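You operate a simulated robot arm through the tools that you are given. There is no shell and no other tool.

Carry out the task below with a simulated two-armed robot. There is one attempt and no reset: what you move stays moved.

TASK
Set the date wheels to the order card and print one proof.
Fine: label door shut to print. Where these are worked on the way, their far stop is far enough and under half their travel is too little: label door.

It is judged by the outcome, as a careful person would: the job done as asked, and still so three seconds after it is handed in. It fails if anything else is knocked over, pushed out of place, dropped, spilled or broken.

THE ROBOT
Two 7-joint arms with fingered hands on one trunk that stands fixed in place. Base frame: the origin is at the foot of the trunk, x ahead of it, y to its left, z up. Readings come in m, rad, newtons and seconds.
The left shoulder is at [0.06, 0.138, 0.947], the right one opposite. With the tool pointing down near the work surface each hand reaches from about 0.4 to 0.92 m from the base axis, measured 20 degrees to its own side. Payload 4 kg a hand.
The tool frame of a hand sits at the grasp point between the pads (the TCP): z along the fingers, y along the line on which they close. The tips reach 0.036 m beyond it. Largest opening 0.12 m; the body of the gripper starts 0.042 m behind the TCP. The gripper is a hand of 5 fingers: y runs from the thumb to the fingers, the wrist lies at [-0.015, -0.109, -0.2] in the tool frame, and closing takes about 1.5 s.
Orientation is told as [roll, pitch, yaw] about the base's x, y, z axes, in that order, counted from this pose: with the fingers straight down and the wrist toward the robot, the tool's x, y and z point along [0, 1, 0], [1, 0, 0] and [0, 0, -1] of the base frame.

THE INTERFACE
- The arms move only by the tool servo_tool. It takes "left_increments", "right_increments" or both (then of equal length, played together; a hand with none holds still); each is one flat list of numbers, 6 for each row, row after row: the shift along the base's x, y, z in m, then the turn, a rotation vector about the base's x, y, z in rad. In form: [x, y, z, rx, ry, rz, x, y, z, rx, ry, rz, ...]. A call has 1 to 20 rows; each row shifts and turns the commanded pose from where the row before left it. "left_claw" and "right_claw" are, for a hand that has rows, the gripper command, from -1 (fully open) to 1 (shut), values between in proportion, set as the call begins (left out, the last holds). A row lasts 0.2 s, in which the tool goes at most 0.05 m and 0.15 rad; a call with a longer step from one row to the next is refused whole, and so is a gripper value outside its range. A pose out of reach is approached as far as the arm can. The call stops where the force on the tool passes 70 N (or 10 N more than at its start, if that is more) or the arm is blocked; 0.2 s more then pass. The fingers move at their own pace (about 0.153 m/s each) and stop on an object; they squeeze with about 33 N. The grip force told is the motor's: it shows also when the fingers shut on nothing. Time passes only in rows, and 0.2 s behind the last, so rows that do not move let the fingers close. It gives the time, the measured TCP pose, the force on the tool (base axes), the opening and the grip force at its end, in the units of the frame above (readings bear some noise), with the torque about the TCP (base axes, N m) and any sound that the robot's microphone picked up, and new pictures: "show" is both (left out), scene, wrist or none (wrist: the cameras of the hands that moved).
- Cameras (640 x 400 px; columns grow to the right, rows downward): "scene" is now at [0.0458, 0.0323, 1.6052]; the picture's right is [0.27, -0.96, 0.00], its down [-0.58, -0.16, -0.80] and it looks along [0.77, 0.22, -0.60] (base axes); focal length 256 px, centre (320, 200). "left" rides on the left gripper at [-0.069, -0.079, -0.131] in its tool frame; the picture's right is [-0.78, -0.29, 0.55], its down [0.55, -0.73, 0.40] and it looks along [0.29, 0.61, 0.74] (tool axes); focal length 222 px, centre (320, 200). "right" rides on the right gripper at [0.069, -0.079, -0.131] in its tool frame; the picture's right is [-0.78, 0.29, -0.55], its down [-0.55, -0.73, 0.40] and it looks along [-0.29, 0.61, 0.74] (tool axes); focal length 222 px, centre (320, 200).
- raise_lower(by): slides the trunk up (or, below 0, down) by that many m; the arms and the scene camera ride with it, the base frame stays. It gives what a move gives, with no picture.
- set_fingers(index, middle, ring, little, thumb_bend, thumb_turn, hand): sets how far each is bent, from 0 (flat) to 1 (curled in); at 0.3 the hand is open as for a grip, at 0.7 the pads meet at the TCP. One left out holds its place. A second passes; each finger stops where it meets its share of the squeeze, and holds until it gets a number again. A gripper value or a shape takes the hand back. It gives what a move gives, with no picture; readings hold the bend of each and the force on index, middle, ring, little, thumb and palm. thumb_turn goes from beside the hand (0) to across from the fingers (1), as for a grip.
- set_grasp(shape, hand): the hand has 5 fingers and takes this shape, open, in about a second: jaw (thumb against the fingers, like two jaws); tri (thumb and two fingers); tip (a fingertip pinch); poke (one finger out to press); point (the index stretched); flat (the hand flat); cup (the hand cupped); fist (a fist). The gripper value then closes the fingers along that shape, each until it touches; the sizes above hold for jaw. It gives what a move gives, with no picture.
- aim_head(pan, tilt): turns the head with the scene camera to pan (to the left, within 1.501 rad either way) and tilt (down, from -0.506 to 1.204), counted from straight ahead of the robot. It gives what a move gives, and a new picture of the scene camera.
- point_at(camera, pixels): for up to 12 pixels [column, row] of the newest picture of that camera ("zoom" is the newest enlarged one), the place [x, y, z] in the base frame of the surface seen there, good to about 0.002 m, but the place of the scene camera against the robot may be out by one fixed shift of up to 0.025 m in any direction. It takes no simulated time.
- close_up(camera, box): a new picture of the part [left, top, right, bottom] of that camera's present view, enlarged. It takes no simulated time.
- sign_off(): hands the job in; it is judged then, once.

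Leave the grippers open and the arms clear of the work at the hand-in unless told otherwise.

The tools are called after "Request:" by a JSON object that holds its "api" and its "payload". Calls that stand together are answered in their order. servo_tool: Moves the arms, as the interface text tells. Its arguments: {"type":"object","properties":{"left_increments":{"type":"array"},"left_claw":{"type":"number"},"right_increments":{"type":"array"},"right_claw":{"type":"number"},"show":{"type":"string","enum":["both","scene","wrist","none"]}},"required":[]} The other tools are called the same way: raise_lower (by) slides the trunk up or down; set_grasp (shape, hand) gives the hand a shape; set_fingers (index, middle, ring, little, thumb_bend, thumb_turn, hand) moves the fingers one by one; aim_head (pan, tilt) turns the head that bears the scene camera; point_at (camera, pixels) gives the place of the surface under pixels of a picture; close_up (camera, box) takes an enlarged picture of a part of a camera's view; sign_off () hands the job in.

At the start:

```text
time_s: 0.0
left_ee_pos: [0.3423, 0.3492, 1.3404]
left_tool_rot: [-0.001, 0.0, 0.0]
left_ft_force: [0.1, 0.2, -0.6]
left_ft_torque: [0.0, 0.01, -0.01]
left_opening: 0.1199
left_finger_force: 0.0
left_shape: jaw
left_bend: [0.3, 0.3, 0.3, 0.3, 0.3, 0.97]
left_finger forces: [0.1, 0.0, 0.0, 0.0, 0.0, 0.1]
right_ee_pos: [0.3361, 0.0323, 1.3897]
right_tool_rot: [0.001, -0.001, 0.0]
right_ft_force: [0.0, 0.2, -0.7]
right_ft_torque: [0.0, 0.01, 0.02]
right_opening: 0.1198
right_finger_force: 0.1
right_shape: jaw
right_bend: [0.3, 0.3, 0.3, 0.3, 0.3, 0.97]
right_finger forces: [0.0, 0.1, 0.0, 0.0, 0.0, 0.0]
trunk travel left (down, up): [-0.525, 0.065]
head pan, tilt: [0.272, 0.644]
```

scene: 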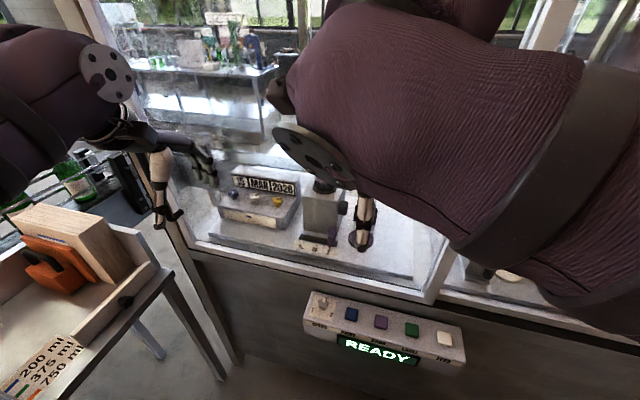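
right: 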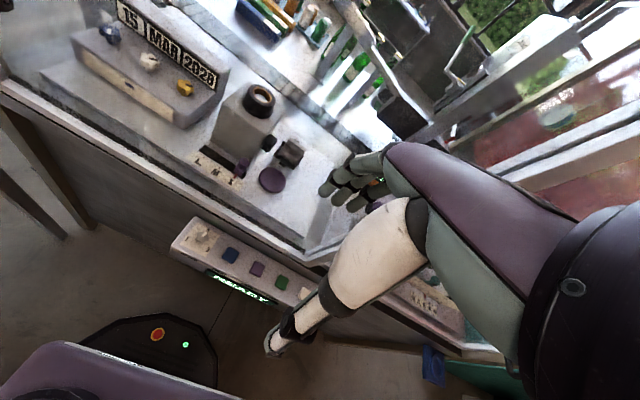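
left: 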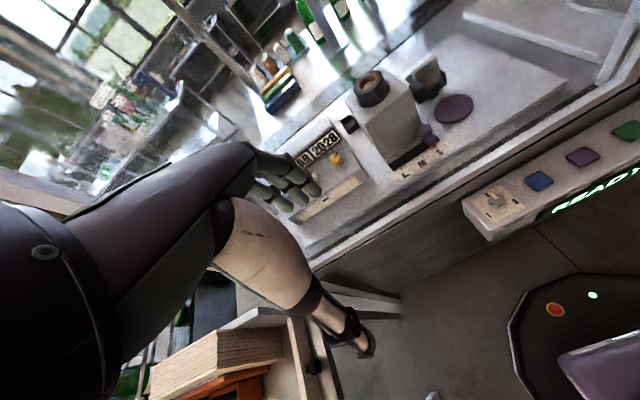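

I see a glass cabinet with a date stamper ("15 MAR 2020"?), a control panel with buttons and a READY display, and a table to the left with a card-like thing. First I look closer at all of these.

Request:
{"api": "close_up", "payload": {"camera": "scene", "box": [190, 150, 400, 280]}}

Request:
{"api": "close_up", "payload": {"camera": "scene", "box": [290, 280, 480, 390]}}

Request:
{"api": "close_up", "payload": {"camera": "right", "box": [30, 0, 350, 200]}}

Request:
{"api": "close_up", "payload": {"camera": "left", "box": [240, 50, 500, 212]}}

Request:
{"api": "close_up", "payload": {"camera": "right", "box": [160, 200, 480, 400]}}

```text
3.05 times, centred on (295, 215) of scene
```

zoom: 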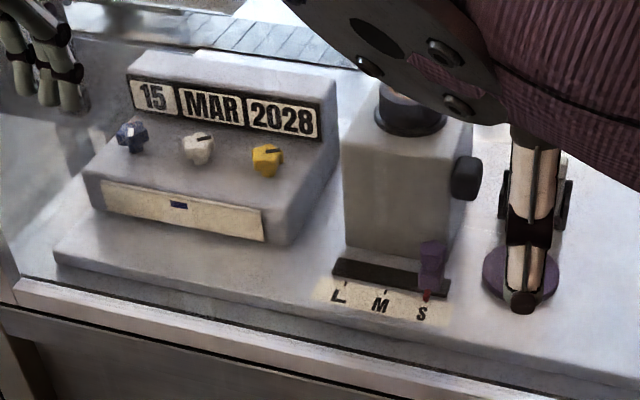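

```text
3.37 times, centred on (385, 335) of scene
```

zoom: 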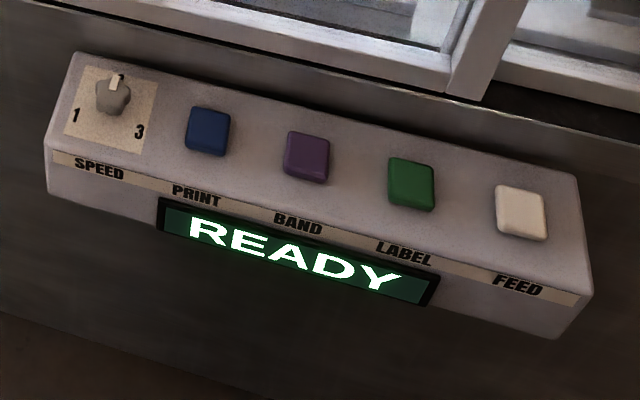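

```text
2.00 times, centred on (190, 100) of right
```

zoom: 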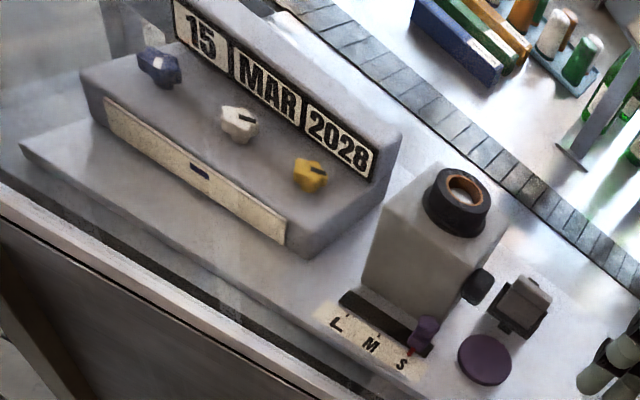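

```text
2.46 times, centred on (370, 131) of left
```

zoom: 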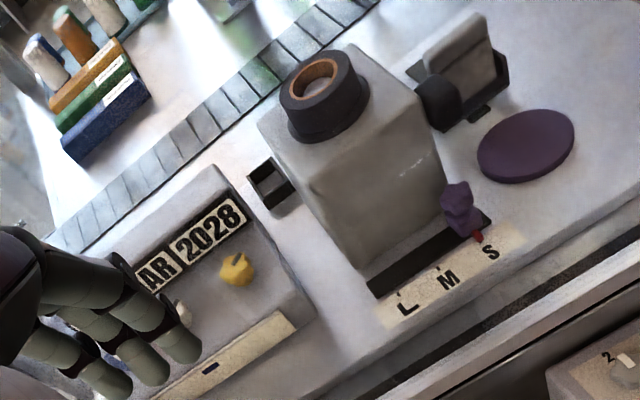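

```text
2.00 times, centred on (320, 300) of right
```

zoom: 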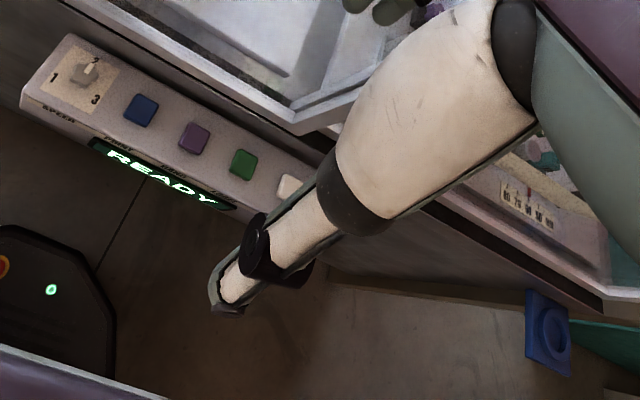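

The date wheels show 15 MAR 2028, with three knobs (blue, white, yellow). Below is a drawer-like yellowed strip. I need the order card and the label door, so I turn the head around.

Request:
{"api": "aim_head", "payload": {"pan": 0.9, "tilt": 0.7}}

Request:
{"api": "aim_head", "payload": {"pan": -0.5, "tilt": 0.7}}

Request:
{"api": "aim_head", "payload": {"pan": 0.2, "tilt": 0.2}}

```text
time_s: 1.0
left_ee_pos: [0.3412, 0.3492, 1.3395]
left_tool_rot: [-0.001, -0.001, 0.0]
left_ft_force: [0.1, 0.0, -0.4]
left_ft_torque: [-0.02, 0.01, -0.03]
left_opening: 0.1199
left_finger_force: 0.0
left_shape: jaw
left_bend: [0.3, 0.3, 0.3, 0.3, 0.3, 0.97]
left_finger forces: [0.1, 0.0, 0.1, 0.0, 0.0, 0.0]
right_ee_pos: [0.3362, 0.0341, 1.3897]
right_tool_rot: [0.001, -0.002, 0.0]
right_ft_force: [-0.8, 0.6, 0.5]
right_ft_torque: [-0.02, 0.01, -0.01]
right_opening: 0.1198
right_finger_force: 0.1
right_shape: jaw
right_bend: [0.3, 0.3, 0.3, 0.3, 0.3, 0.97]
right_finger forces: [0.0, 0.0, 0.0, 0.0, 0.0, 0.0]
trunk travel left (down, up): [-0.525, 0.065]
head pan, tilt: [0.901, 0.7]
```

scene: 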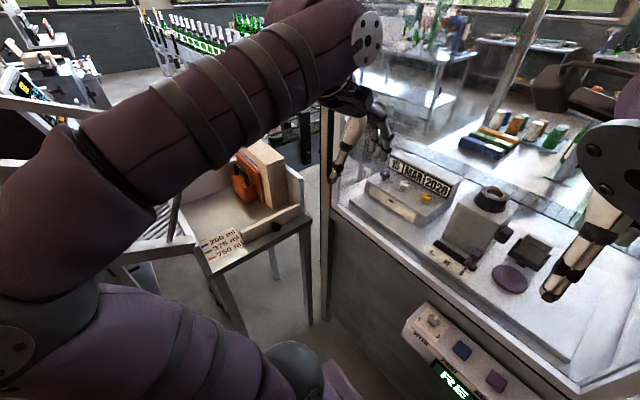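

```text
time_s: 2.5
left_ee_pos: [0.3414, 0.3487, 1.34]
left_tool_rot: [-0.001, 0.002, 0.0]
left_ft_force: [0.0, 0.0, 0.0]
left_ft_torque: [-0.02, 0.0, 0.02]
left_opening: 0.1195
left_finger_force: 0.1
left_shape: jaw
left_bend: [0.3, 0.3, 0.3, 0.3, 0.3, 0.97]
left_finger forces: [0.0, 0.1, 0.0, 0.1, 0.1, 0.0]
right_ee_pos: [0.3371, 0.0316, 1.3897]
right_tool_rot: [-0.001, 0.0, -0.001]
right_ft_force: [0.5, 0.0, 0.1]
right_ft_torque: [0.0, -0.03, -0.03]
right_opening: 0.1197
right_finger_force: 0.0
right_shape: jaw
right_bend: [0.3, 0.3, 0.3, 0.3, 0.3, 0.97]
right_finger forces: [0.0, 0.0, 0.0, 0.0, 0.0, 0.0]
trunk travel left (down, up): [-0.525, 0.065]
head pan, tilt: [-0.499, 0.7]
```

scene: 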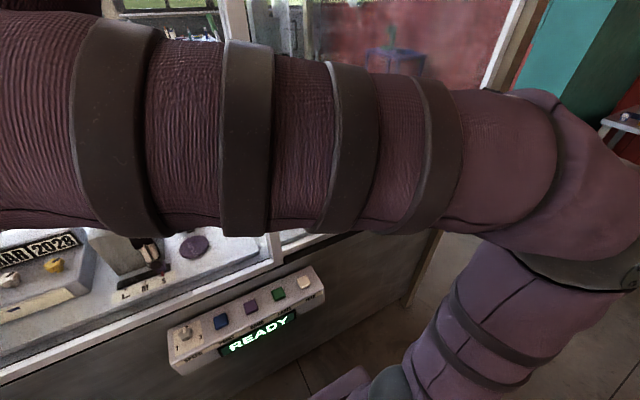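

```text
time_s: 3.6
left_ee_pos: [0.3421, 0.3496, 1.3402]
left_tool_rot: [-0.001, -0.001, -0.002]
left_ft_force: [1.0, 0.0, -0.4]
left_ft_torque: [0.02, -0.01, 0.02]
left_opening: 0.1202
left_finger_force: 0.1
left_shape: jaw
left_bend: [0.3, 0.3, 0.3, 0.3, 0.3, 0.97]
left_finger forces: [0.1, 0.0, 0.1, 0.1, 0.0, 0.1]
right_ee_pos: [0.3374, 0.0327, 1.3898]
right_tool_rot: [0.0, -0.001, 0.001]
right_ft_force: [-0.1, -0.7, 0.6]
right_ft_torque: [0.02, 0.0, -0.01]
right_opening: 0.1197
right_finger_force: 0.0
right_shape: jaw
right_bend: [0.3, 0.3, 0.3, 0.3, 0.3, 0.97]
right_finger forces: [0.0, 0.1, 0.0, 0.0, 0.0, 0.0]
trunk travel left (down, up): [-0.525, 0.065]
head pan, tilt: [0.201, 0.201]
```

scene: 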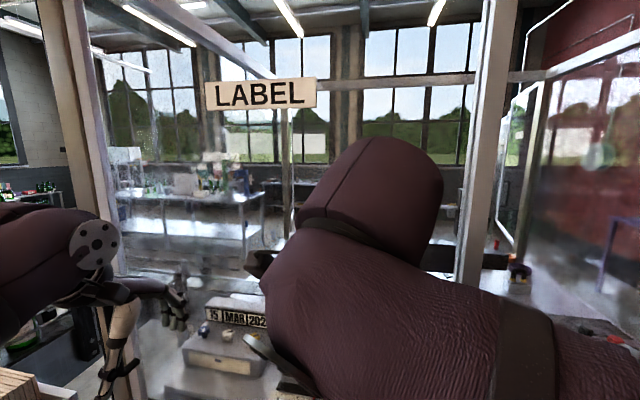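

I'll look in other directions for the order card and the door.

Request:
{"api": "aim_head", "payload": {"pan": -0.9, "tilt": 0.3}}

Request:
{"api": "aim_head", "payload": {"pan": 0.3, "tilt": -0.3}}

Request:
{"api": "aim_head", "payload": {"pan": 1.4, "tilt": 0.7}}

Request:
{"api": "aim_head", "payload": {"pan": 0.1, "tilt": 1.1}}

```text
time_s: 5.0
left_ee_pos: [0.3422, 0.3484, 1.3404]
left_tool_rot: [0.0, 0.0, 0.001]
left_ft_force: [0.1, 0.0, 0.9]
left_ft_torque: [0.0, 0.0, 0.02]
left_opening: 0.12
left_finger_force: 0.1
left_shape: jaw
left_bend: [0.3, 0.3, 0.3, 0.3, 0.3, 0.97]
left_finger forces: [0.0, 0.0, 0.0, 0.0, 0.1, 0.0]
right_ee_pos: [0.3362, 0.0318, 1.3903]
right_tool_rot: [0.0, -0.001, 0.001]
right_ft_force: [-0.3, -0.6, -0.2]
right_ft_torque: [0.04, -0.01, 0.01]
right_opening: 0.12
right_finger_force: 0.1
right_shape: jaw
right_bend: [0.3, 0.3, 0.3, 0.3, 0.3, 0.97]
right_finger forces: [0.1, 0.0, 0.1, 0.0, 0.0, 0.1]
trunk travel left (down, up): [-0.525, 0.065]
head pan, tilt: [-0.901, 0.3]
```

scene: 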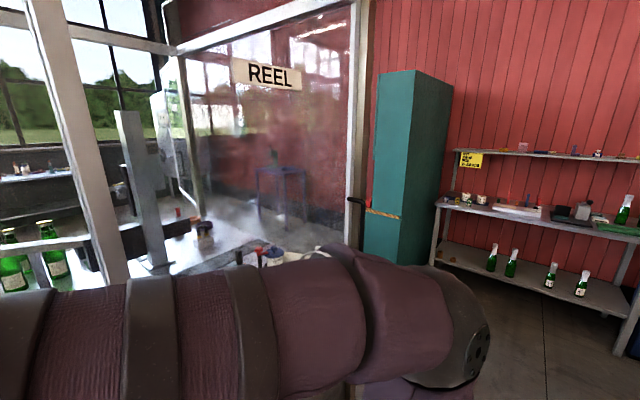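

```text
time_s: 6.3
left_ee_pos: [0.3412, 0.349, 1.3408]
left_tool_rot: [0.0, 0.001, 0.001]
left_ft_force: [-0.2, -0.6, 0.2]
left_ft_torque: [0.03, -0.04, 0.0]
left_opening: 0.1197
left_finger_force: 0.1
left_shape: jaw
left_bend: [0.3, 0.3, 0.3, 0.3, 0.3, 0.97]
left_finger forces: [0.1, 0.0, 0.0, 0.0, 0.0, 0.0]
right_ee_pos: [0.3357, 0.0331, 1.3896]
right_tool_rot: [0.001, -0.001, 0.0]
right_ft_force: [-0.7, 0.4, -0.5]
right_ft_torque: [0.01, -0.02, 0.0]
right_opening: 0.1197
right_finger_force: 0.0
right_shape: jaw
right_bend: [0.3, 0.3, 0.3, 0.3, 0.3, 0.97]
right_finger forces: [0.0, 0.0, 0.0, 0.0, 0.1, 0.1]
trunk travel left (down, up): [-0.525, 0.065]
head pan, tilt: [0.3, -0.3]
```

scene: 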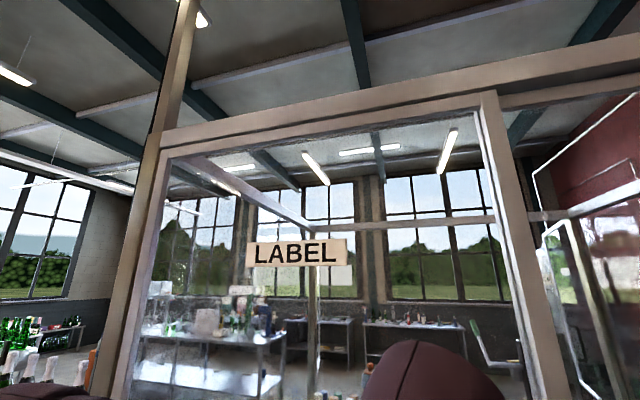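

```text
time_s: 7.7
left_ee_pos: [0.3417, 0.348, 1.3394]
left_tool_rot: [0.0, 0.001, -0.001]
left_ft_force: [-0.1, 0.6, 0.7]
left_ft_torque: [0.01, 0.01, -0.01]
left_opening: 0.1197
left_finger_force: 0.1
left_shape: jaw
left_bend: [0.3, 0.3, 0.3, 0.3, 0.3, 0.97]
left_finger forces: [0.0, 0.0, 0.0, 0.0, 0.1, 0.0]
right_ee_pos: [0.3366, 0.0322, 1.3907]
right_tool_rot: [-0.001, -0.001, 0.0]
right_ft_force: [0.9, -0.2, -0.8]
right_ft_torque: [-0.01, 0.02, 0.0]
right_opening: 0.1198
right_finger_force: 0.0
right_shape: jaw
right_bend: [0.3, 0.3, 0.3, 0.3, 0.3, 0.97]
right_finger forces: [0.0, 0.0, 0.0, 0.1, 0.0, 0.0]
trunk travel left (down, up): [-0.525, 0.065]
head pan, tilt: [1.4, 0.7]
```

scene: 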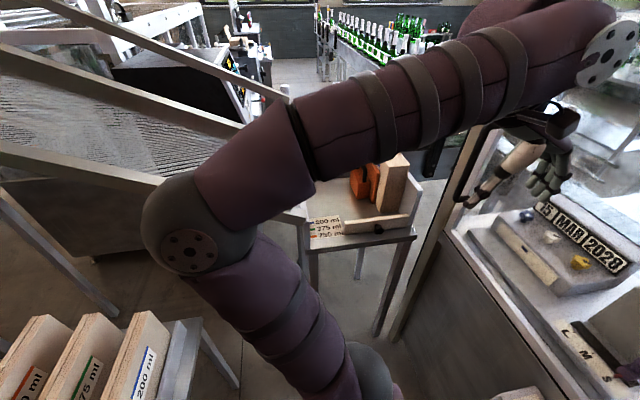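

```text
time_s: 9.2
left_ee_pos: [0.3432, 0.3479, 1.3399]
left_tool_rot: [0.002, 0.0, 0.0]
left_ft_force: [-0.6, -0.5, -0.4]
left_ft_torque: [-0.01, -0.03, 0.0]
left_opening: 0.1197
left_finger_force: 0.0
left_shape: jaw
left_bend: [0.3, 0.3, 0.3, 0.3, 0.3, 0.97]
left_finger forces: [0.0, 0.0, 0.0, 0.0, 0.1, 0.0]
right_ee_pos: [0.3365, 0.0326, 1.3904]
right_tool_rot: [-0.001, 0.0, -0.002]
right_ft_force: [-0.5, 0.9, 0.2]
right_ft_torque: [-0.02, 0.01, 0.01]
right_opening: 0.1197
right_finger_force: 0.1
right_shape: jaw
right_bend: [0.3, 0.3, 0.3, 0.3, 0.3, 0.97]
right_finger forces: [0.0, 0.0, 0.0, 0.0, 0.0, 0.1]
trunk travel left (down, up): [-0.525, 0.065]
head pan, tilt: [0.099, 1.1]
```

scene: 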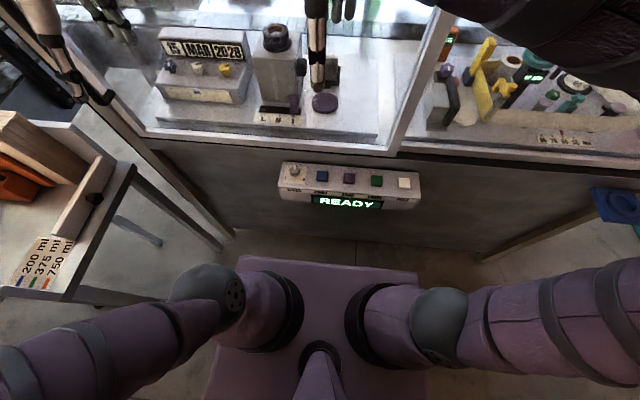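

I zoom in on the current view: bay front frame, right bay, and the card on the left table.

Request:
{"api": "close_up", "payload": {"camera": "scene", "box": [400, 0, 640, 150]}}

Request:
{"api": "close_up", "payload": {"camera": "scene", "box": [0, 0, 240, 150]}}

Request:
{"api": "close_up", "payload": {"camera": "scene", "box": [0, 100, 200, 300]}}

Request:
{"api": "point_at", "payload": {"camera": "scene", "pixels": [[320, 177], [348, 178], [170, 66], [196, 69], [224, 71], [200, 100], [298, 68], [150, 140], [380, 150], [115, 130], [440, 30], [300, 110]]}}

```text
2.67 times, centred on (520, 75) of scene
```

zoom: 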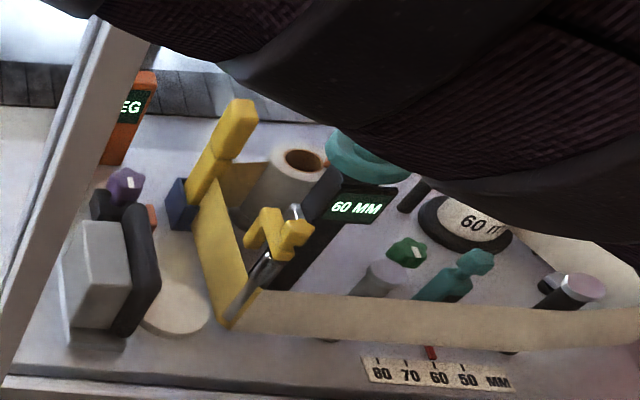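

```text
2.67 times, centred on (120, 75) of scene
```

zoom: 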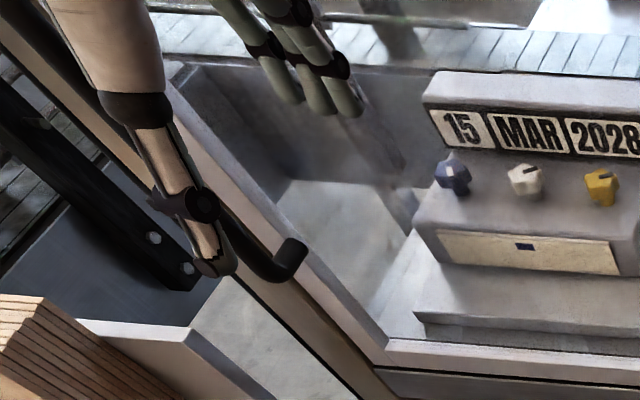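

```text
2.00 times, centred on (100, 200) of scene
```

zoom: 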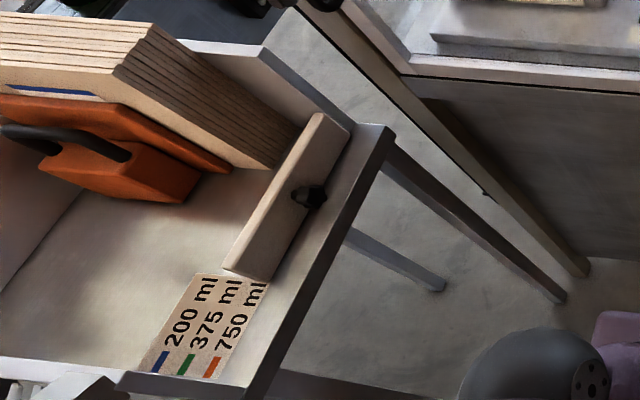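

```text
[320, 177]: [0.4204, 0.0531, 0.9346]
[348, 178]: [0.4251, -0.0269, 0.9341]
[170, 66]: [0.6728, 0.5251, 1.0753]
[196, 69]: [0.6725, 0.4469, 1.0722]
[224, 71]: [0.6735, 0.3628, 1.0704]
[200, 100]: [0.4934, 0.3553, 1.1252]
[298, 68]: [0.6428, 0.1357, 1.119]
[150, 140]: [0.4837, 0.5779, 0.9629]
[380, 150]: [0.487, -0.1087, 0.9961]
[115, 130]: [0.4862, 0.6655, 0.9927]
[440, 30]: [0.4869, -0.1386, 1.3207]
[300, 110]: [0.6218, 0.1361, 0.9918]
```

The reading at (200,100) gave x≈0.49, i.e. possibly a glass pane in front of the bay. I see a black handle at about (105,100). I probe more pixels to map the door and handle.

Request:
{"api": "point_at", "payload": {"camera": "scene", "pixels": [[106, 97], [108, 94], [100, 103], [190, 100], [210, 100], [220, 110], [180, 110], [250, 100], [340, 120], [360, 60], [240, 120], [195, 92]]}}

Request:
{"api": "point_at", "payload": {"camera": "scene", "pixels": [[140, 90], [130, 60], [150, 40], [240, 20], [280, 20], [205, 100], [195, 100], [200, 96], [200, 104], [268, 110], [293, 106], [325, 102]]}}

Request:
{"api": "close_up", "payload": {"camera": "scene", "box": [60, 60, 160, 160]}}

```text
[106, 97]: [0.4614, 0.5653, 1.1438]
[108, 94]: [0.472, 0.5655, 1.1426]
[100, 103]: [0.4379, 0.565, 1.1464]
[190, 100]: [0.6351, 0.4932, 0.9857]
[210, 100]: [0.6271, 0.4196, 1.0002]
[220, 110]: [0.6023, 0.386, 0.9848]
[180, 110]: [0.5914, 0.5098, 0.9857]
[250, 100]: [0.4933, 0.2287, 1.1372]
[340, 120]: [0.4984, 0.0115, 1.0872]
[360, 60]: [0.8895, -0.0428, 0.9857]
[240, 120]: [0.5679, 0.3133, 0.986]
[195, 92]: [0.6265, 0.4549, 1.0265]
```

```text
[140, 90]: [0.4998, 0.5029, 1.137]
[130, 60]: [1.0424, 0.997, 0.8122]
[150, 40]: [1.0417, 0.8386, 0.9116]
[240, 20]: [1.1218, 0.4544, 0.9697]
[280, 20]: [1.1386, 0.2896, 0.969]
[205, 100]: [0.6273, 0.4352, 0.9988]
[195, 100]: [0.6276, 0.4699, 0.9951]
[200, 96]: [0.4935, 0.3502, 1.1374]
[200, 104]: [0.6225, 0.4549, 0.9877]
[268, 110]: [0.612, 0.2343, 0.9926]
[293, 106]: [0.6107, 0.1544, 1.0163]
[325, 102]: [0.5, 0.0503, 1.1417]
```

```text
4.00 times, centred on (110, 110) of scene
```

zoom: 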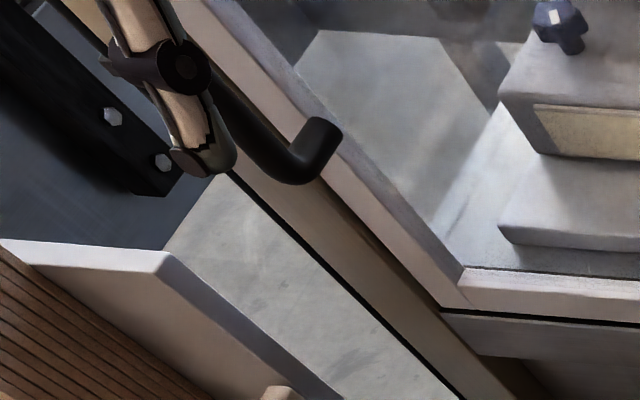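

The glass door of the label bay stands shut (pane at x≈0.495), with a vertical handle at y≈0.565. Now I look for the order card: yellow note on the right wall and other places.

Request:
{"api": "aim_head", "payload": {"pan": -0.9, "tilt": 0.3}}

Request:
{"api": "close_up", "payload": {"camera": "scene", "box": [430, 130, 640, 260]}}

Request:
{"api": "close_up", "payload": {"camera": "scene", "box": [100, 40, 420, 240]}}

Request:
{"api": "close_up", "payload": {"camera": "scene", "box": [0, 180, 200, 300]}}

```text
time_s: 10.4
left_ee_pos: [0.3422, 0.3489, 1.3397]
left_tool_rot: [-0.002, -0.001, 0.001]
left_ft_force: [0.1, -0.3, 0.9]
left_ft_torque: [0.0, 0.05, 0.01]
left_opening: 0.1197
left_finger_force: 0.1
left_shape: jaw
left_bend: [0.3, 0.3, 0.3, 0.3, 0.3, 0.97]
left_finger forces: [0.1, 0.0, 0.0, 0.1, 0.0, 0.0]
right_ee_pos: [0.3367, 0.033, 1.3905]
right_tool_rot: [-0.002, 0.0, 0.0]
right_ft_force: [0.5, -0.8, 0.6]
right_ft_torque: [-0.02, -0.01, -0.04]
right_opening: 0.1196
right_finger_force: 0.0
right_shape: jaw
right_bend: [0.3, 0.3, 0.3, 0.3, 0.3, 0.97]
right_finger forces: [0.1, 0.1, 0.1, 0.0, 0.1, 0.0]
trunk travel left (down, up): [-0.525, 0.065]
head pan, tilt: [-0.901, 0.3]
```

scene: 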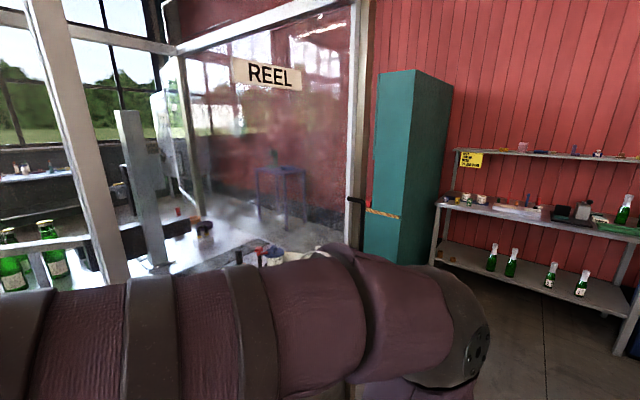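

```text
3.05 times, centred on (535, 195) of scene
```

zoom: 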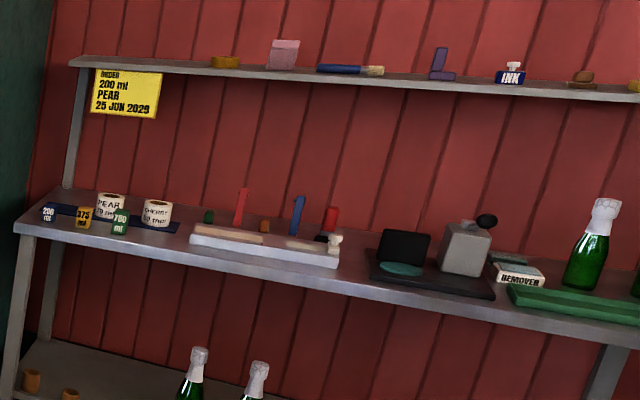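

```text
2.00 times, centred on (260, 140) of scene
```

zoom: 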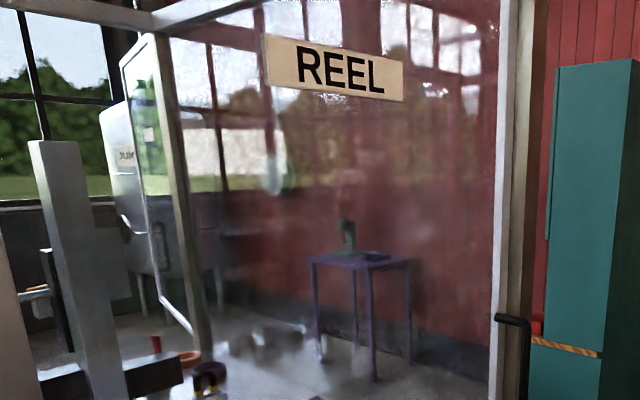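

```text
3.20 times, centred on (100, 240) of scene
```

zoom: 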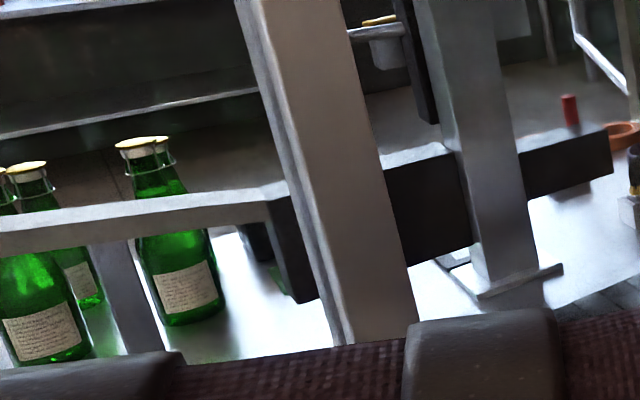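

The yellow note reads ORDER / 200 ml / PEAR / 25 JUN 2029. I zoom harder to be certain.

Request:
{"api": "close_up", "payload": {"camera": "scene", "box": [456, 148, 488, 172]}}

Request:
{"api": "aim_head", "payload": {"pan": 0.0, "tilt": 0.5}}

```text
16.00 times, centred on (472, 160) of scene
```

zoom: 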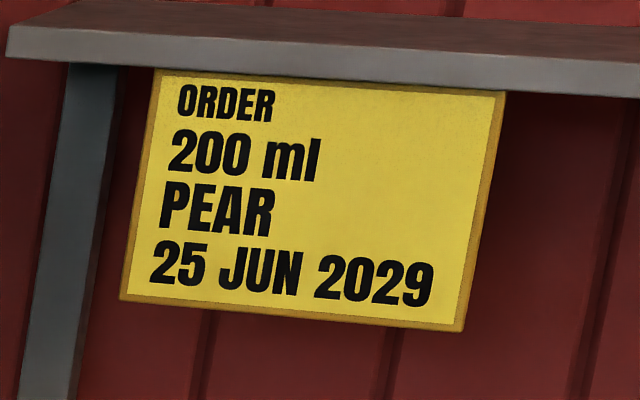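

```text
time_s: 11.6
left_ee_pos: [0.342, 0.3498, 1.3403]
left_tool_rot: [-0.001, 0.001, -0.001]
left_ft_force: [0.5, 0.5, 0.4]
left_ft_torque: [-0.06, 0.01, -0.03]
left_opening: 0.1197
left_finger_force: 0.1
left_shape: jaw
left_bend: [0.3, 0.3, 0.3, 0.3, 0.3, 0.97]
left_finger forces: [0.0, 0.0, 0.1, 0.0, 0.0, 0.0]
right_ee_pos: [0.3374, 0.0317, 1.3908]
right_tool_rot: [0.0, 0.0, 0.001]
right_ft_force: [0.5, -0.7, 0.8]
right_ft_torque: [0.0, 0.01, 0.01]
right_opening: 0.1195
right_finger_force: 0.0
right_shape: jaw
right_bend: [0.3, 0.3, 0.3, 0.3, 0.3, 0.97]
right_finger forces: [0.0, 0.0, 0.0, 0.0, 0.1, 0.1]
trunk travel left (down, up): [-0.525, 0.065]
head pan, tilt: [0.0, 0.499]
```

scene: 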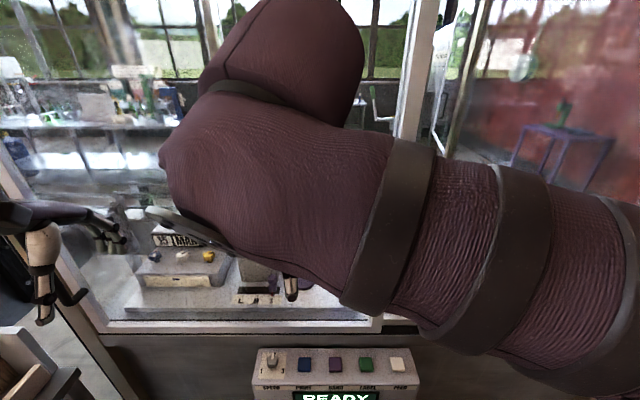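

The order is 25 JUN 2029, so day 15→25, month MAR→JUN, year 2028→2029. The right arm hides the view of the bay, so I shift it to the right, clear of the door.

Request:
{"api": "servo_tool", "payload": {"right_increments": [-0.02, -0.045, 0, 0, 0, 0, -0.02, -0.045, 0, 0, 0, 0, 0, -0.045, 0, 0, 0, 0, 0, -0.045, 0, 0, 0, 0, 0, -0.045, 0, 0, 0, 0, 0, -0.045, 0, 0, 0, 0, 0, -0.045, 0, 0, 0, 0, 0, -0.045, 0, 0, 0, 0], "show": "scene"}}

Request:
{"api": "aim_head", "payload": {"pan": 0.4, "tilt": 0.5}}

```text
time_s: 13.4
left_ee_pos: [0.3424, 0.349, 1.3399]
left_tool_rot: [0.0, -0.001, 0.001]
left_ft_force: [-0.1, 0.3, -0.3]
left_ft_torque: [0.02, 0.01, -0.01]
left_opening: 0.1198
left_finger_force: 0.1
left_shape: jaw
left_bend: [0.3, 0.3, 0.3, 0.3, 0.3, 0.97]
left_finger forces: [0.0, 0.0, 0.1, 0.0, 0.0, 0.0]
right_ee_pos: [0.296, -0.3284, 1.3911]
right_tool_rot: [0.0, -0.001, 0.0]
right_ft_force: [-0.1, -1.1, 0.6]
right_ft_torque: [0.01, 0.03, 0.02]
right_opening: 0.1195
right_finger_force: 0.0
right_shape: jaw
right_bend: [0.3, 0.3, 0.3, 0.3, 0.3, 0.97]
right_finger forces: [0.0, 0.0, 0.1, 0.0, 0.1, 0.0]
trunk travel left (down, up): [-0.525, 0.065]
head pan, tilt: [0.0, 0.499]
```

scene: 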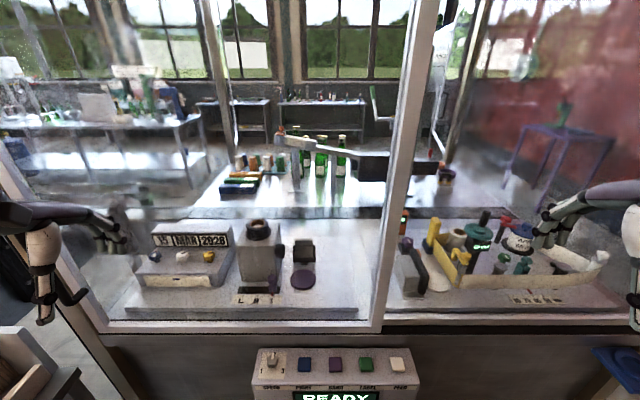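

```text
time_s: 14.3
left_ee_pos: [0.3425, 0.3483, 1.34]
left_tool_rot: [0.001, 0.0, -0.001]
left_ft_force: [-0.2, -0.5, 0.1]
left_ft_torque: [-0.04, 0.0, 0.01]
left_opening: 0.1196
left_finger_force: 0.0
left_shape: jaw
left_bend: [0.3, 0.3, 0.3, 0.3, 0.3, 0.97]
left_finger forces: [0.0, 0.0, 0.0, 0.0, 0.0, 0.1]
right_ee_pos: [0.2957, -0.3284, 1.3905]
right_tool_rot: [0.0, 0.0, 0.0]
right_ft_force: [0.4, -0.2, 0.3]
right_ft_torque: [0.0, -0.01, -0.02]
right_opening: 0.1195
right_finger_force: 0.0
right_shape: jaw
right_bend: [0.3, 0.3, 0.3, 0.3, 0.3, 0.97]
right_finger forces: [0.0, 0.0, 0.1, 0.0, 0.0, 0.1]
trunk travel left (down, up): [-0.525, 0.065]
head pan, tilt: [0.4, 0.499]
```

scene: 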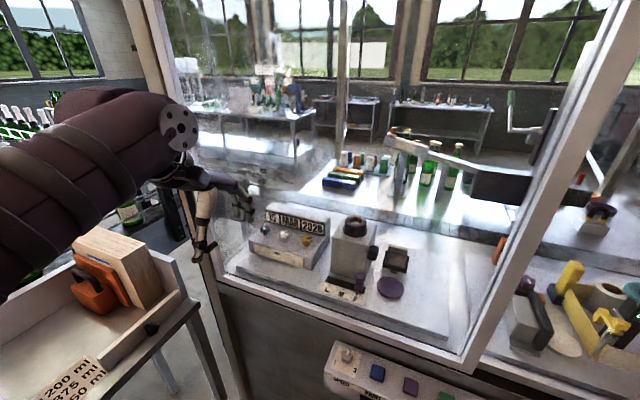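

The label door frame (left stile ~(190,150), bottom rail, right stile ~(560,180)) stands in front of the right bay's frame, suggesting a sliding door with its handle at the left edge. I move the left hand rightward to see the handle plainly.

Request:
{"api": "servo_tool", "payload": {"left_increments": [-0.02, -0.045, 0, 0, 0, 0, -0.02, -0.045, 0, 0, 0, 0, 0, -0.045, 0, 0, 0, 0, 0, -0.045, 0, 0, 0, 0], "show": "both"}}

Request:
{"api": "close_up", "payload": {"camera": "scene", "box": [120, 100, 320, 300]}}

```text
time_s: 15.3
left_ee_pos: [0.3009, 0.1677, 1.3412]
left_tool_rot: [0.001, -0.002, 0.001]
left_ft_force: [-0.2, 1.0, 0.5]
left_ft_torque: [0.03, 0.01, -0.01]
left_opening: 0.1197
left_finger_force: 0.2
left_shape: jaw
left_bend: [0.3, 0.3, 0.3, 0.3, 0.3, 0.97]
left_finger forces: [0.0, 0.1, 0.1, 0.0, 0.1, 0.0]
right_ee_pos: [0.2949, -0.3287, 1.3906]
right_tool_rot: [0.002, 0.001, 0.0]
right_ft_force: [-0.2, -0.1, 0.7]
right_ft_torque: [0.02, -0.01, 0.02]
right_opening: 0.1197
right_finger_force: 0.2
right_shape: jaw
right_bend: [0.3, 0.3, 0.3, 0.3, 0.3, 0.97]
right_finger forces: [0.1, 0.0, 0.0, 0.0, 0.0, 0.0]
trunk travel left (down, up): [-0.525, 0.065]
head pan, tilt: [0.4, 0.499]
```

scene: 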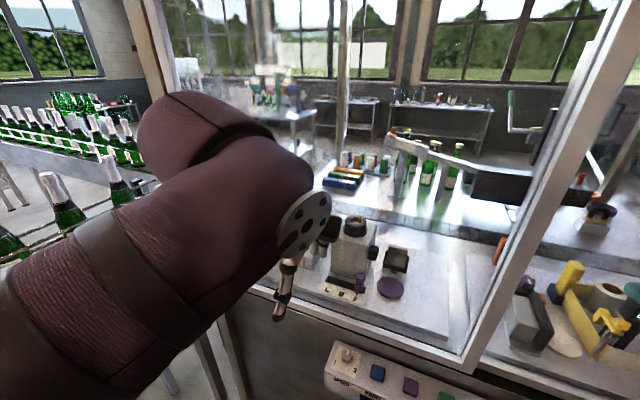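
left: 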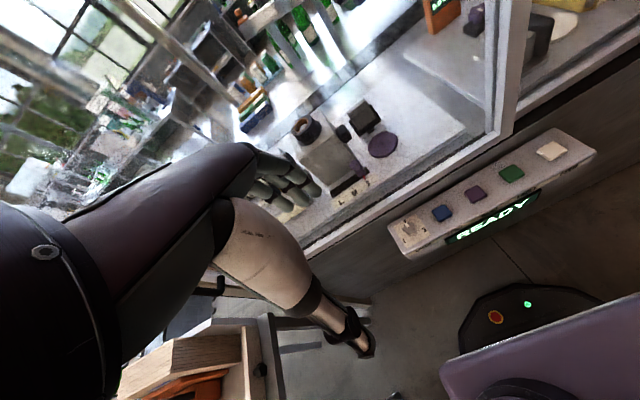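

```text
2.00 times, centred on (220, 200) of scene
```

zoom: 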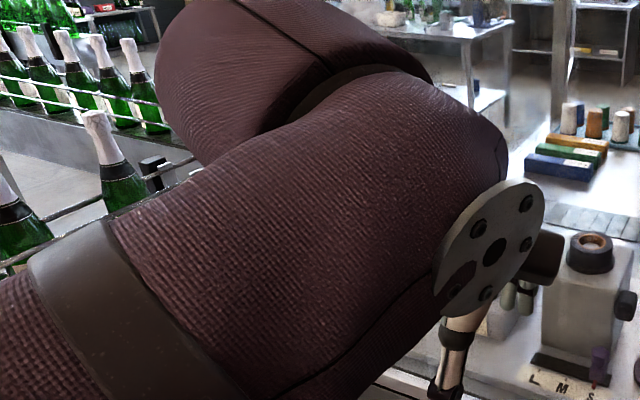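

The arm now blocks the view more. I bring the left hand back left and lower so that the arm drops beneath the line of sight to the handle.

Request:
{"api": "servo_tool", "payload": {"left_increments": [0, 0.045, 0, 0, 0, 0, 0, 0.045, 0, 0, 0, 0, -0.01, 0.03, -0.035, 0, 0, 0, -0.01, 0.03, -0.035, 0, 0, 0, -0.01, 0, -0.045, 0, 0, 0, -0.01, 0, -0.045, 0, 0, 0, 0, 0, -0.045, 0, 0, 0, 0, 0, -0.045, 0, 0, 0], "show": "both"}}

Request:
{"api": "close_up", "payload": {"camera": "scene", "box": [120, 100, 320, 300]}}

```text
time_s: 17.1
left_ee_pos: [0.2645, 0.3157, 1.091]
left_tool_rot: [0.0, -0.005, -0.012]
left_ft_force: [-2.5, 4.3, -0.8]
left_ft_torque: [-0.32, -0.15, 0.02]
left_opening: 0.12
left_finger_force: 0.1
left_shape: jaw
left_bend: [0.3, 0.3, 0.3, 0.3, 0.3, 0.97]
left_finger forces: [0.0, 0.1, 0.0, 0.1, 0.1, 0.1]
right_ee_pos: [0.2969, -0.3268, 1.3904]
right_tool_rot: [0.0, -0.001, -0.001]
right_ft_force: [-0.6, 1.3, -0.4]
right_ft_torque: [-0.04, -0.03, 0.02]
right_opening: 0.1196
right_finger_force: 0.0
right_shape: jaw
right_bend: [0.3, 0.3, 0.3, 0.3, 0.3, 0.97]
right_finger forces: [0.0, 0.0, 0.0, 0.1, 0.0, 0.0]
trunk travel left (down, up): [-0.525, 0.065]
head pan, tilt: [0.4, 0.499]
```

scene: 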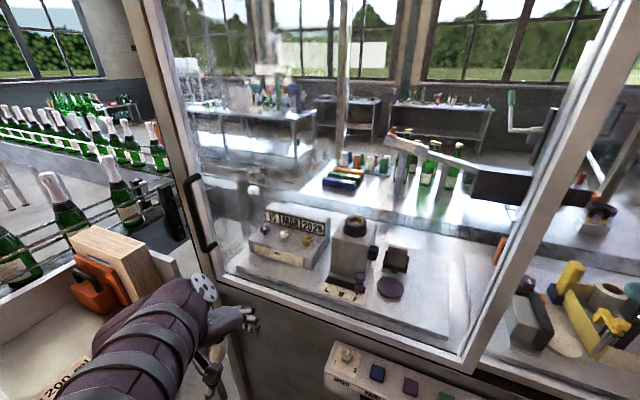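
left: 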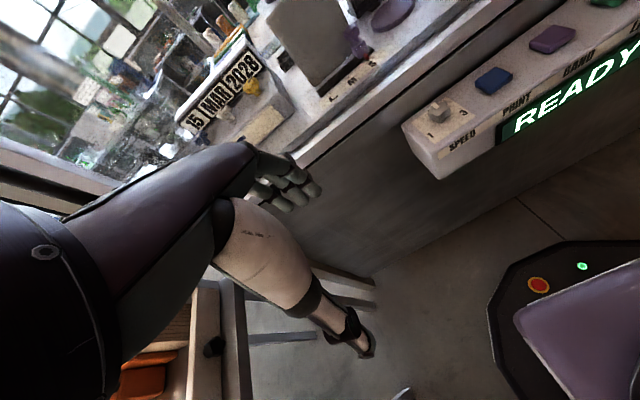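

```text
2.00 times, centred on (220, 200) of scene
```

zoom: 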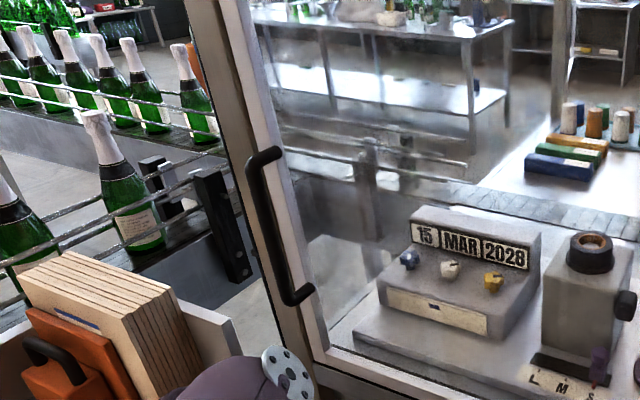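

The handle is now plain: a vertical D-bar from about (185,185) to (210,248). I read its place.

Request:
{"api": "point_at", "payload": {"camera": "scene", "pixels": [[188, 182], [196, 178], [193, 200], [197, 215], [201, 230], [205, 245], [212, 245], [186, 192], [215, 260], [235, 270], [165, 100], [470, 360]]}}

Request:
{"api": "close_up", "payload": {"camera": "scene", "box": [160, 160, 260, 290]}}

Request:
{"api": "servo_tool", "payload": {"left_increments": [0, 0, 0.03, 0, 0, 0, 0, 0, 0.03, 0, 0, 0, 0, 0, 0, 0, 0, 0], "show": "none"}}

```text
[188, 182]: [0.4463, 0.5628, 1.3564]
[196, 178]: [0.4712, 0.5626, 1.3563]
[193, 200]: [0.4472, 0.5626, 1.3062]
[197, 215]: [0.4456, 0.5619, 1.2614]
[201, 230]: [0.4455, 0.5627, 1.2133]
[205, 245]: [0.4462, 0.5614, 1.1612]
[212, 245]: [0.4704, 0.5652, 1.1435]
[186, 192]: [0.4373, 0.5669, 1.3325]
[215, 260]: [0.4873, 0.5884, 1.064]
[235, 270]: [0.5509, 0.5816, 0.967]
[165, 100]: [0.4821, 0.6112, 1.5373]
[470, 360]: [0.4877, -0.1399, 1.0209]
```

```text
3.08 times, centred on (210, 225) of scene
```

zoom: 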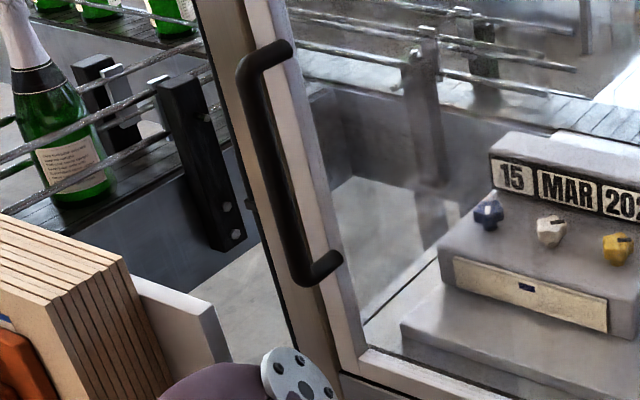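

```text
time_s: 17.9
left_ee_pos: [0.2624, 0.319, 1.1498]
left_tool_rot: [-0.001, 0.0, 0.0]
left_ft_force: [0.0, 0.0, -0.6]
left_ft_torque: [0.03, 0.0, 0.01]
left_opening: 0.12
left_finger_force: 0.0
left_shape: jaw
left_bend: [0.3, 0.3, 0.3, 0.3, 0.3, 0.97]
left_finger forces: [0.0, 0.1, 0.1, 0.1, 0.0, 0.0]
right_ee_pos: [0.295, -0.3271, 1.3911]
right_tool_rot: [0.0, 0.0, 0.0]
right_ft_force: [0.0, -0.5, 0.0]
right_ft_torque: [-0.04, 0.04, 0.02]
right_opening: 0.1196
right_finger_force: 0.1
right_shape: jaw
right_bend: [0.3, 0.3, 0.3, 0.3, 0.3, 0.97]
right_finger forces: [0.1, 0.1, 0.0, 0.0, 0.1, 0.0]
trunk travel left (down, up): [-0.525, 0.065]
head pan, tilt: [0.4, 0.499]
```

Handle bar: x≈0.445, y≈0.563, z 1.15–1.35; door face at x≈0.487. I check how the doors sit relative to each other (whether the REEL pane is in another plane) and the top rail.

Request:
{"api": "aim_head", "payload": {"pan": -0.1, "tilt": 0.6}}

Request:
{"api": "close_up", "payload": {"camera": "scene", "box": [300, 200, 540, 350]}}

Request:
{"api": "aim_head", "payload": {"pan": 0.0, "tilt": -0.45}}

```text
time_s: 18.8
left_ee_pos: [0.2623, 0.3184, 1.1492]
left_tool_rot: [-0.001, 0.001, 0.002]
left_ft_force: [-0.1, 1.3, -0.6]
left_ft_torque: [0.02, 0.05, -0.01]
left_opening: 0.1198
left_finger_force: 0.0
left_shape: jaw
left_bend: [0.3, 0.3, 0.3, 0.3, 0.3, 0.97]
left_finger forces: [0.0, 0.0, 0.0, 0.1, 0.0, 0.1]
right_ee_pos: [0.2945, -0.3278, 1.3912]
right_tool_rot: [-0.001, -0.001, 0.0]
right_ft_force: [-0.3, 0.0, 0.1]
right_ft_torque: [0.02, 0.01, 0.0]
right_opening: 0.1196
right_finger_force: 0.0
right_shape: jaw
right_bend: [0.3, 0.3, 0.3, 0.3, 0.3, 0.97]
right_finger forces: [0.0, 0.1, 0.0, 0.1, 0.1, 0.0]
trunk travel left (down, up): [-0.525, 0.065]
head pan, tilt: [-0.099, 0.6]
```

scene: 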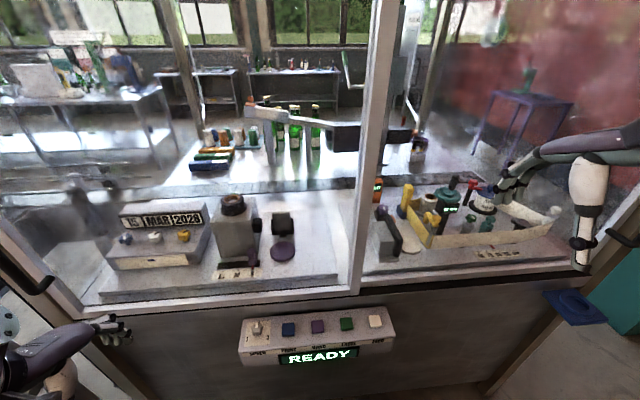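

```text
2.67 times, centred on (420, 275) of scene
```

zoom: 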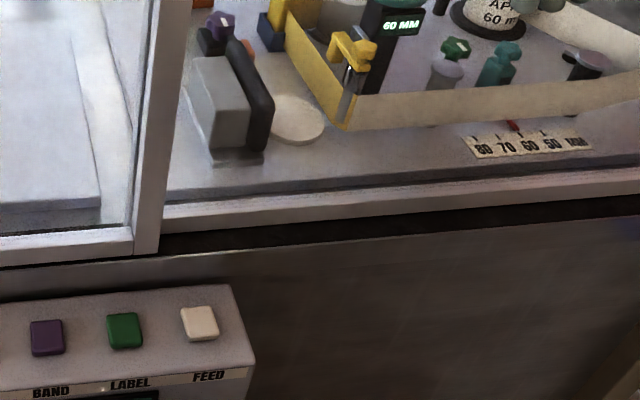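

```text
time_s: 20.1
left_ee_pos: [0.2616, 0.3193, 1.1494]
left_tool_rot: [0.0, 0.0, 0.001]
left_ft_force: [0.3, 0.2, 0.6]
left_ft_torque: [0.03, -0.02, 0.01]
left_opening: 0.1198
left_finger_force: 0.0
left_shape: jaw
left_bend: [0.3, 0.3, 0.3, 0.3, 0.3, 0.97]
left_finger forces: [0.0, 0.0, 0.1, 0.1, 0.0, 0.0]
right_ee_pos: [0.296, -0.3283, 1.3913]
right_tool_rot: [0.0, -0.001, 0.001]
right_ft_force: [-0.2, -0.4, 0.1]
right_ft_torque: [0.06, -0.01, 0.02]
right_opening: 0.1196
right_finger_force: 0.0
right_shape: jaw
right_bend: [0.3, 0.3, 0.3, 0.3, 0.3, 0.97]
right_finger forces: [0.0, 0.0, 0.1, 0.0, 0.0, 0.0]
trunk travel left (down, up): [-0.525, 0.065]
head pan, tilt: [0.0, -0.45]
```

scene: 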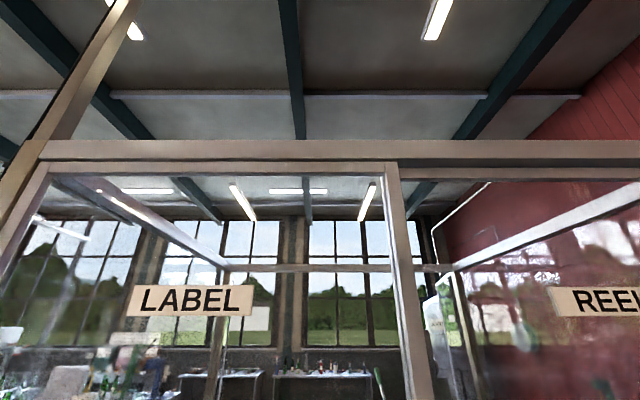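

Confirmed: the LABEL door runs on the front track, the REEL door on the rear one, so the LABEL door slides right (−y). To calibrate the scene camera against the wrist camera, I take a new pair of pictures.

Request:
{"api": "aim_head", "payload": {"pan": 0.35, "tilt": 0.7}}

Request:
{"api": "servo_tool", "payload": {"left_increments": [0, 0, 0, 0, 0, 0], "show": "both"}}

```text
time_s: 21.5
left_ee_pos: [0.2611, 0.3189, 1.1505]
left_tool_rot: [0.0, 0.001, 0.0]
left_ft_force: [-0.3, -0.7, -0.6]
left_ft_torque: [0.0, -0.04, 0.0]
left_opening: 0.12
left_finger_force: 0.0
left_shape: jaw
left_bend: [0.3, 0.3, 0.3, 0.3, 0.3, 0.97]
left_finger forces: [0.1, 0.1, 0.1, 0.0, 0.1, 0.1]
right_ee_pos: [0.2953, -0.3276, 1.3916]
right_tool_rot: [-0.001, 0.001, 0.0]
right_ft_force: [0.0, 0.3, -1.2]
right_ft_torque: [0.03, -0.03, -0.01]
right_opening: 0.1199
right_finger_force: 0.1
right_shape: jaw
right_bend: [0.3, 0.3, 0.3, 0.3, 0.3, 0.97]
right_finger forces: [0.0, 0.0, 0.1, 0.1, 0.0, 0.0]
trunk travel left (down, up): [-0.525, 0.065]
head pan, tilt: [0.351, 0.7]
```

scene: 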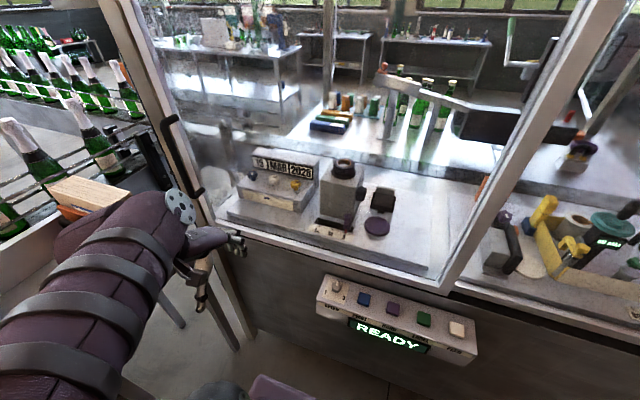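

```text
time_s: 21.9
left_ee_pos: [0.2607, 0.3179, 1.1495]
left_tool_rot: [0.0, 0.001, 0.0]
left_ft_force: [-0.1, 0.1, -0.4]
left_ft_torque: [0.0, 0.01, -0.01]
left_opening: 0.1198
left_finger_force: 0.0
left_shape: jaw
left_bend: [0.3, 0.3, 0.3, 0.3, 0.3, 0.97]
left_finger forces: [0.1, 0.0, 0.0, 0.1, 0.0, 0.0]
right_ee_pos: [0.2959, -0.3279, 1.3916]
right_tool_rot: [0.0, -0.001, 0.0]
right_ft_force: [0.1, -0.9, -0.1]
right_ft_torque: [0.0, 0.0, -0.01]
right_opening: 0.1198
right_finger_force: 0.1
right_shape: jaw
right_bend: [0.3, 0.3, 0.3, 0.3, 0.3, 0.97]
right_finger forces: [0.0, 0.0, 0.1, 0.0, 0.0, 0.0]
trunk travel left (down, up): [-0.525, 0.065]
head pan, tilt: [0.351, 0.7]
```

scene: 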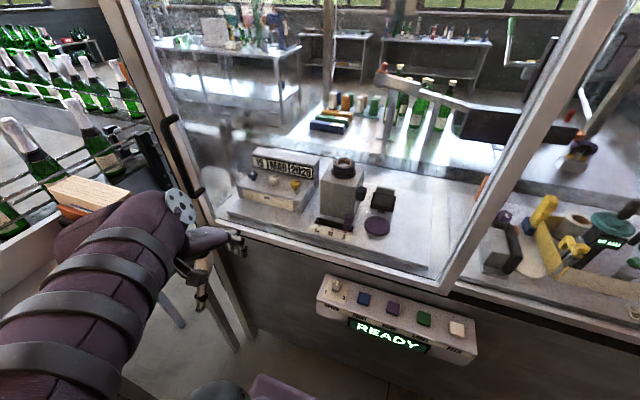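
left: 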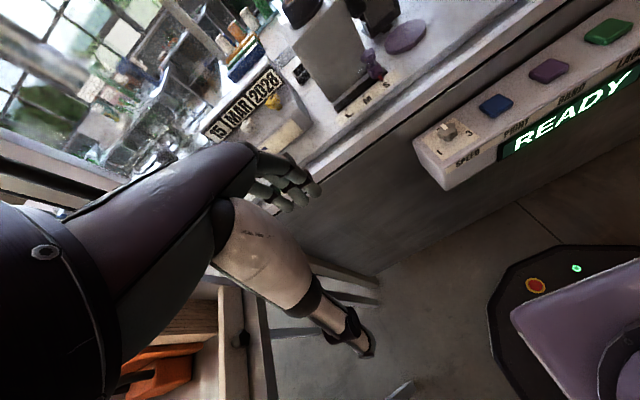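

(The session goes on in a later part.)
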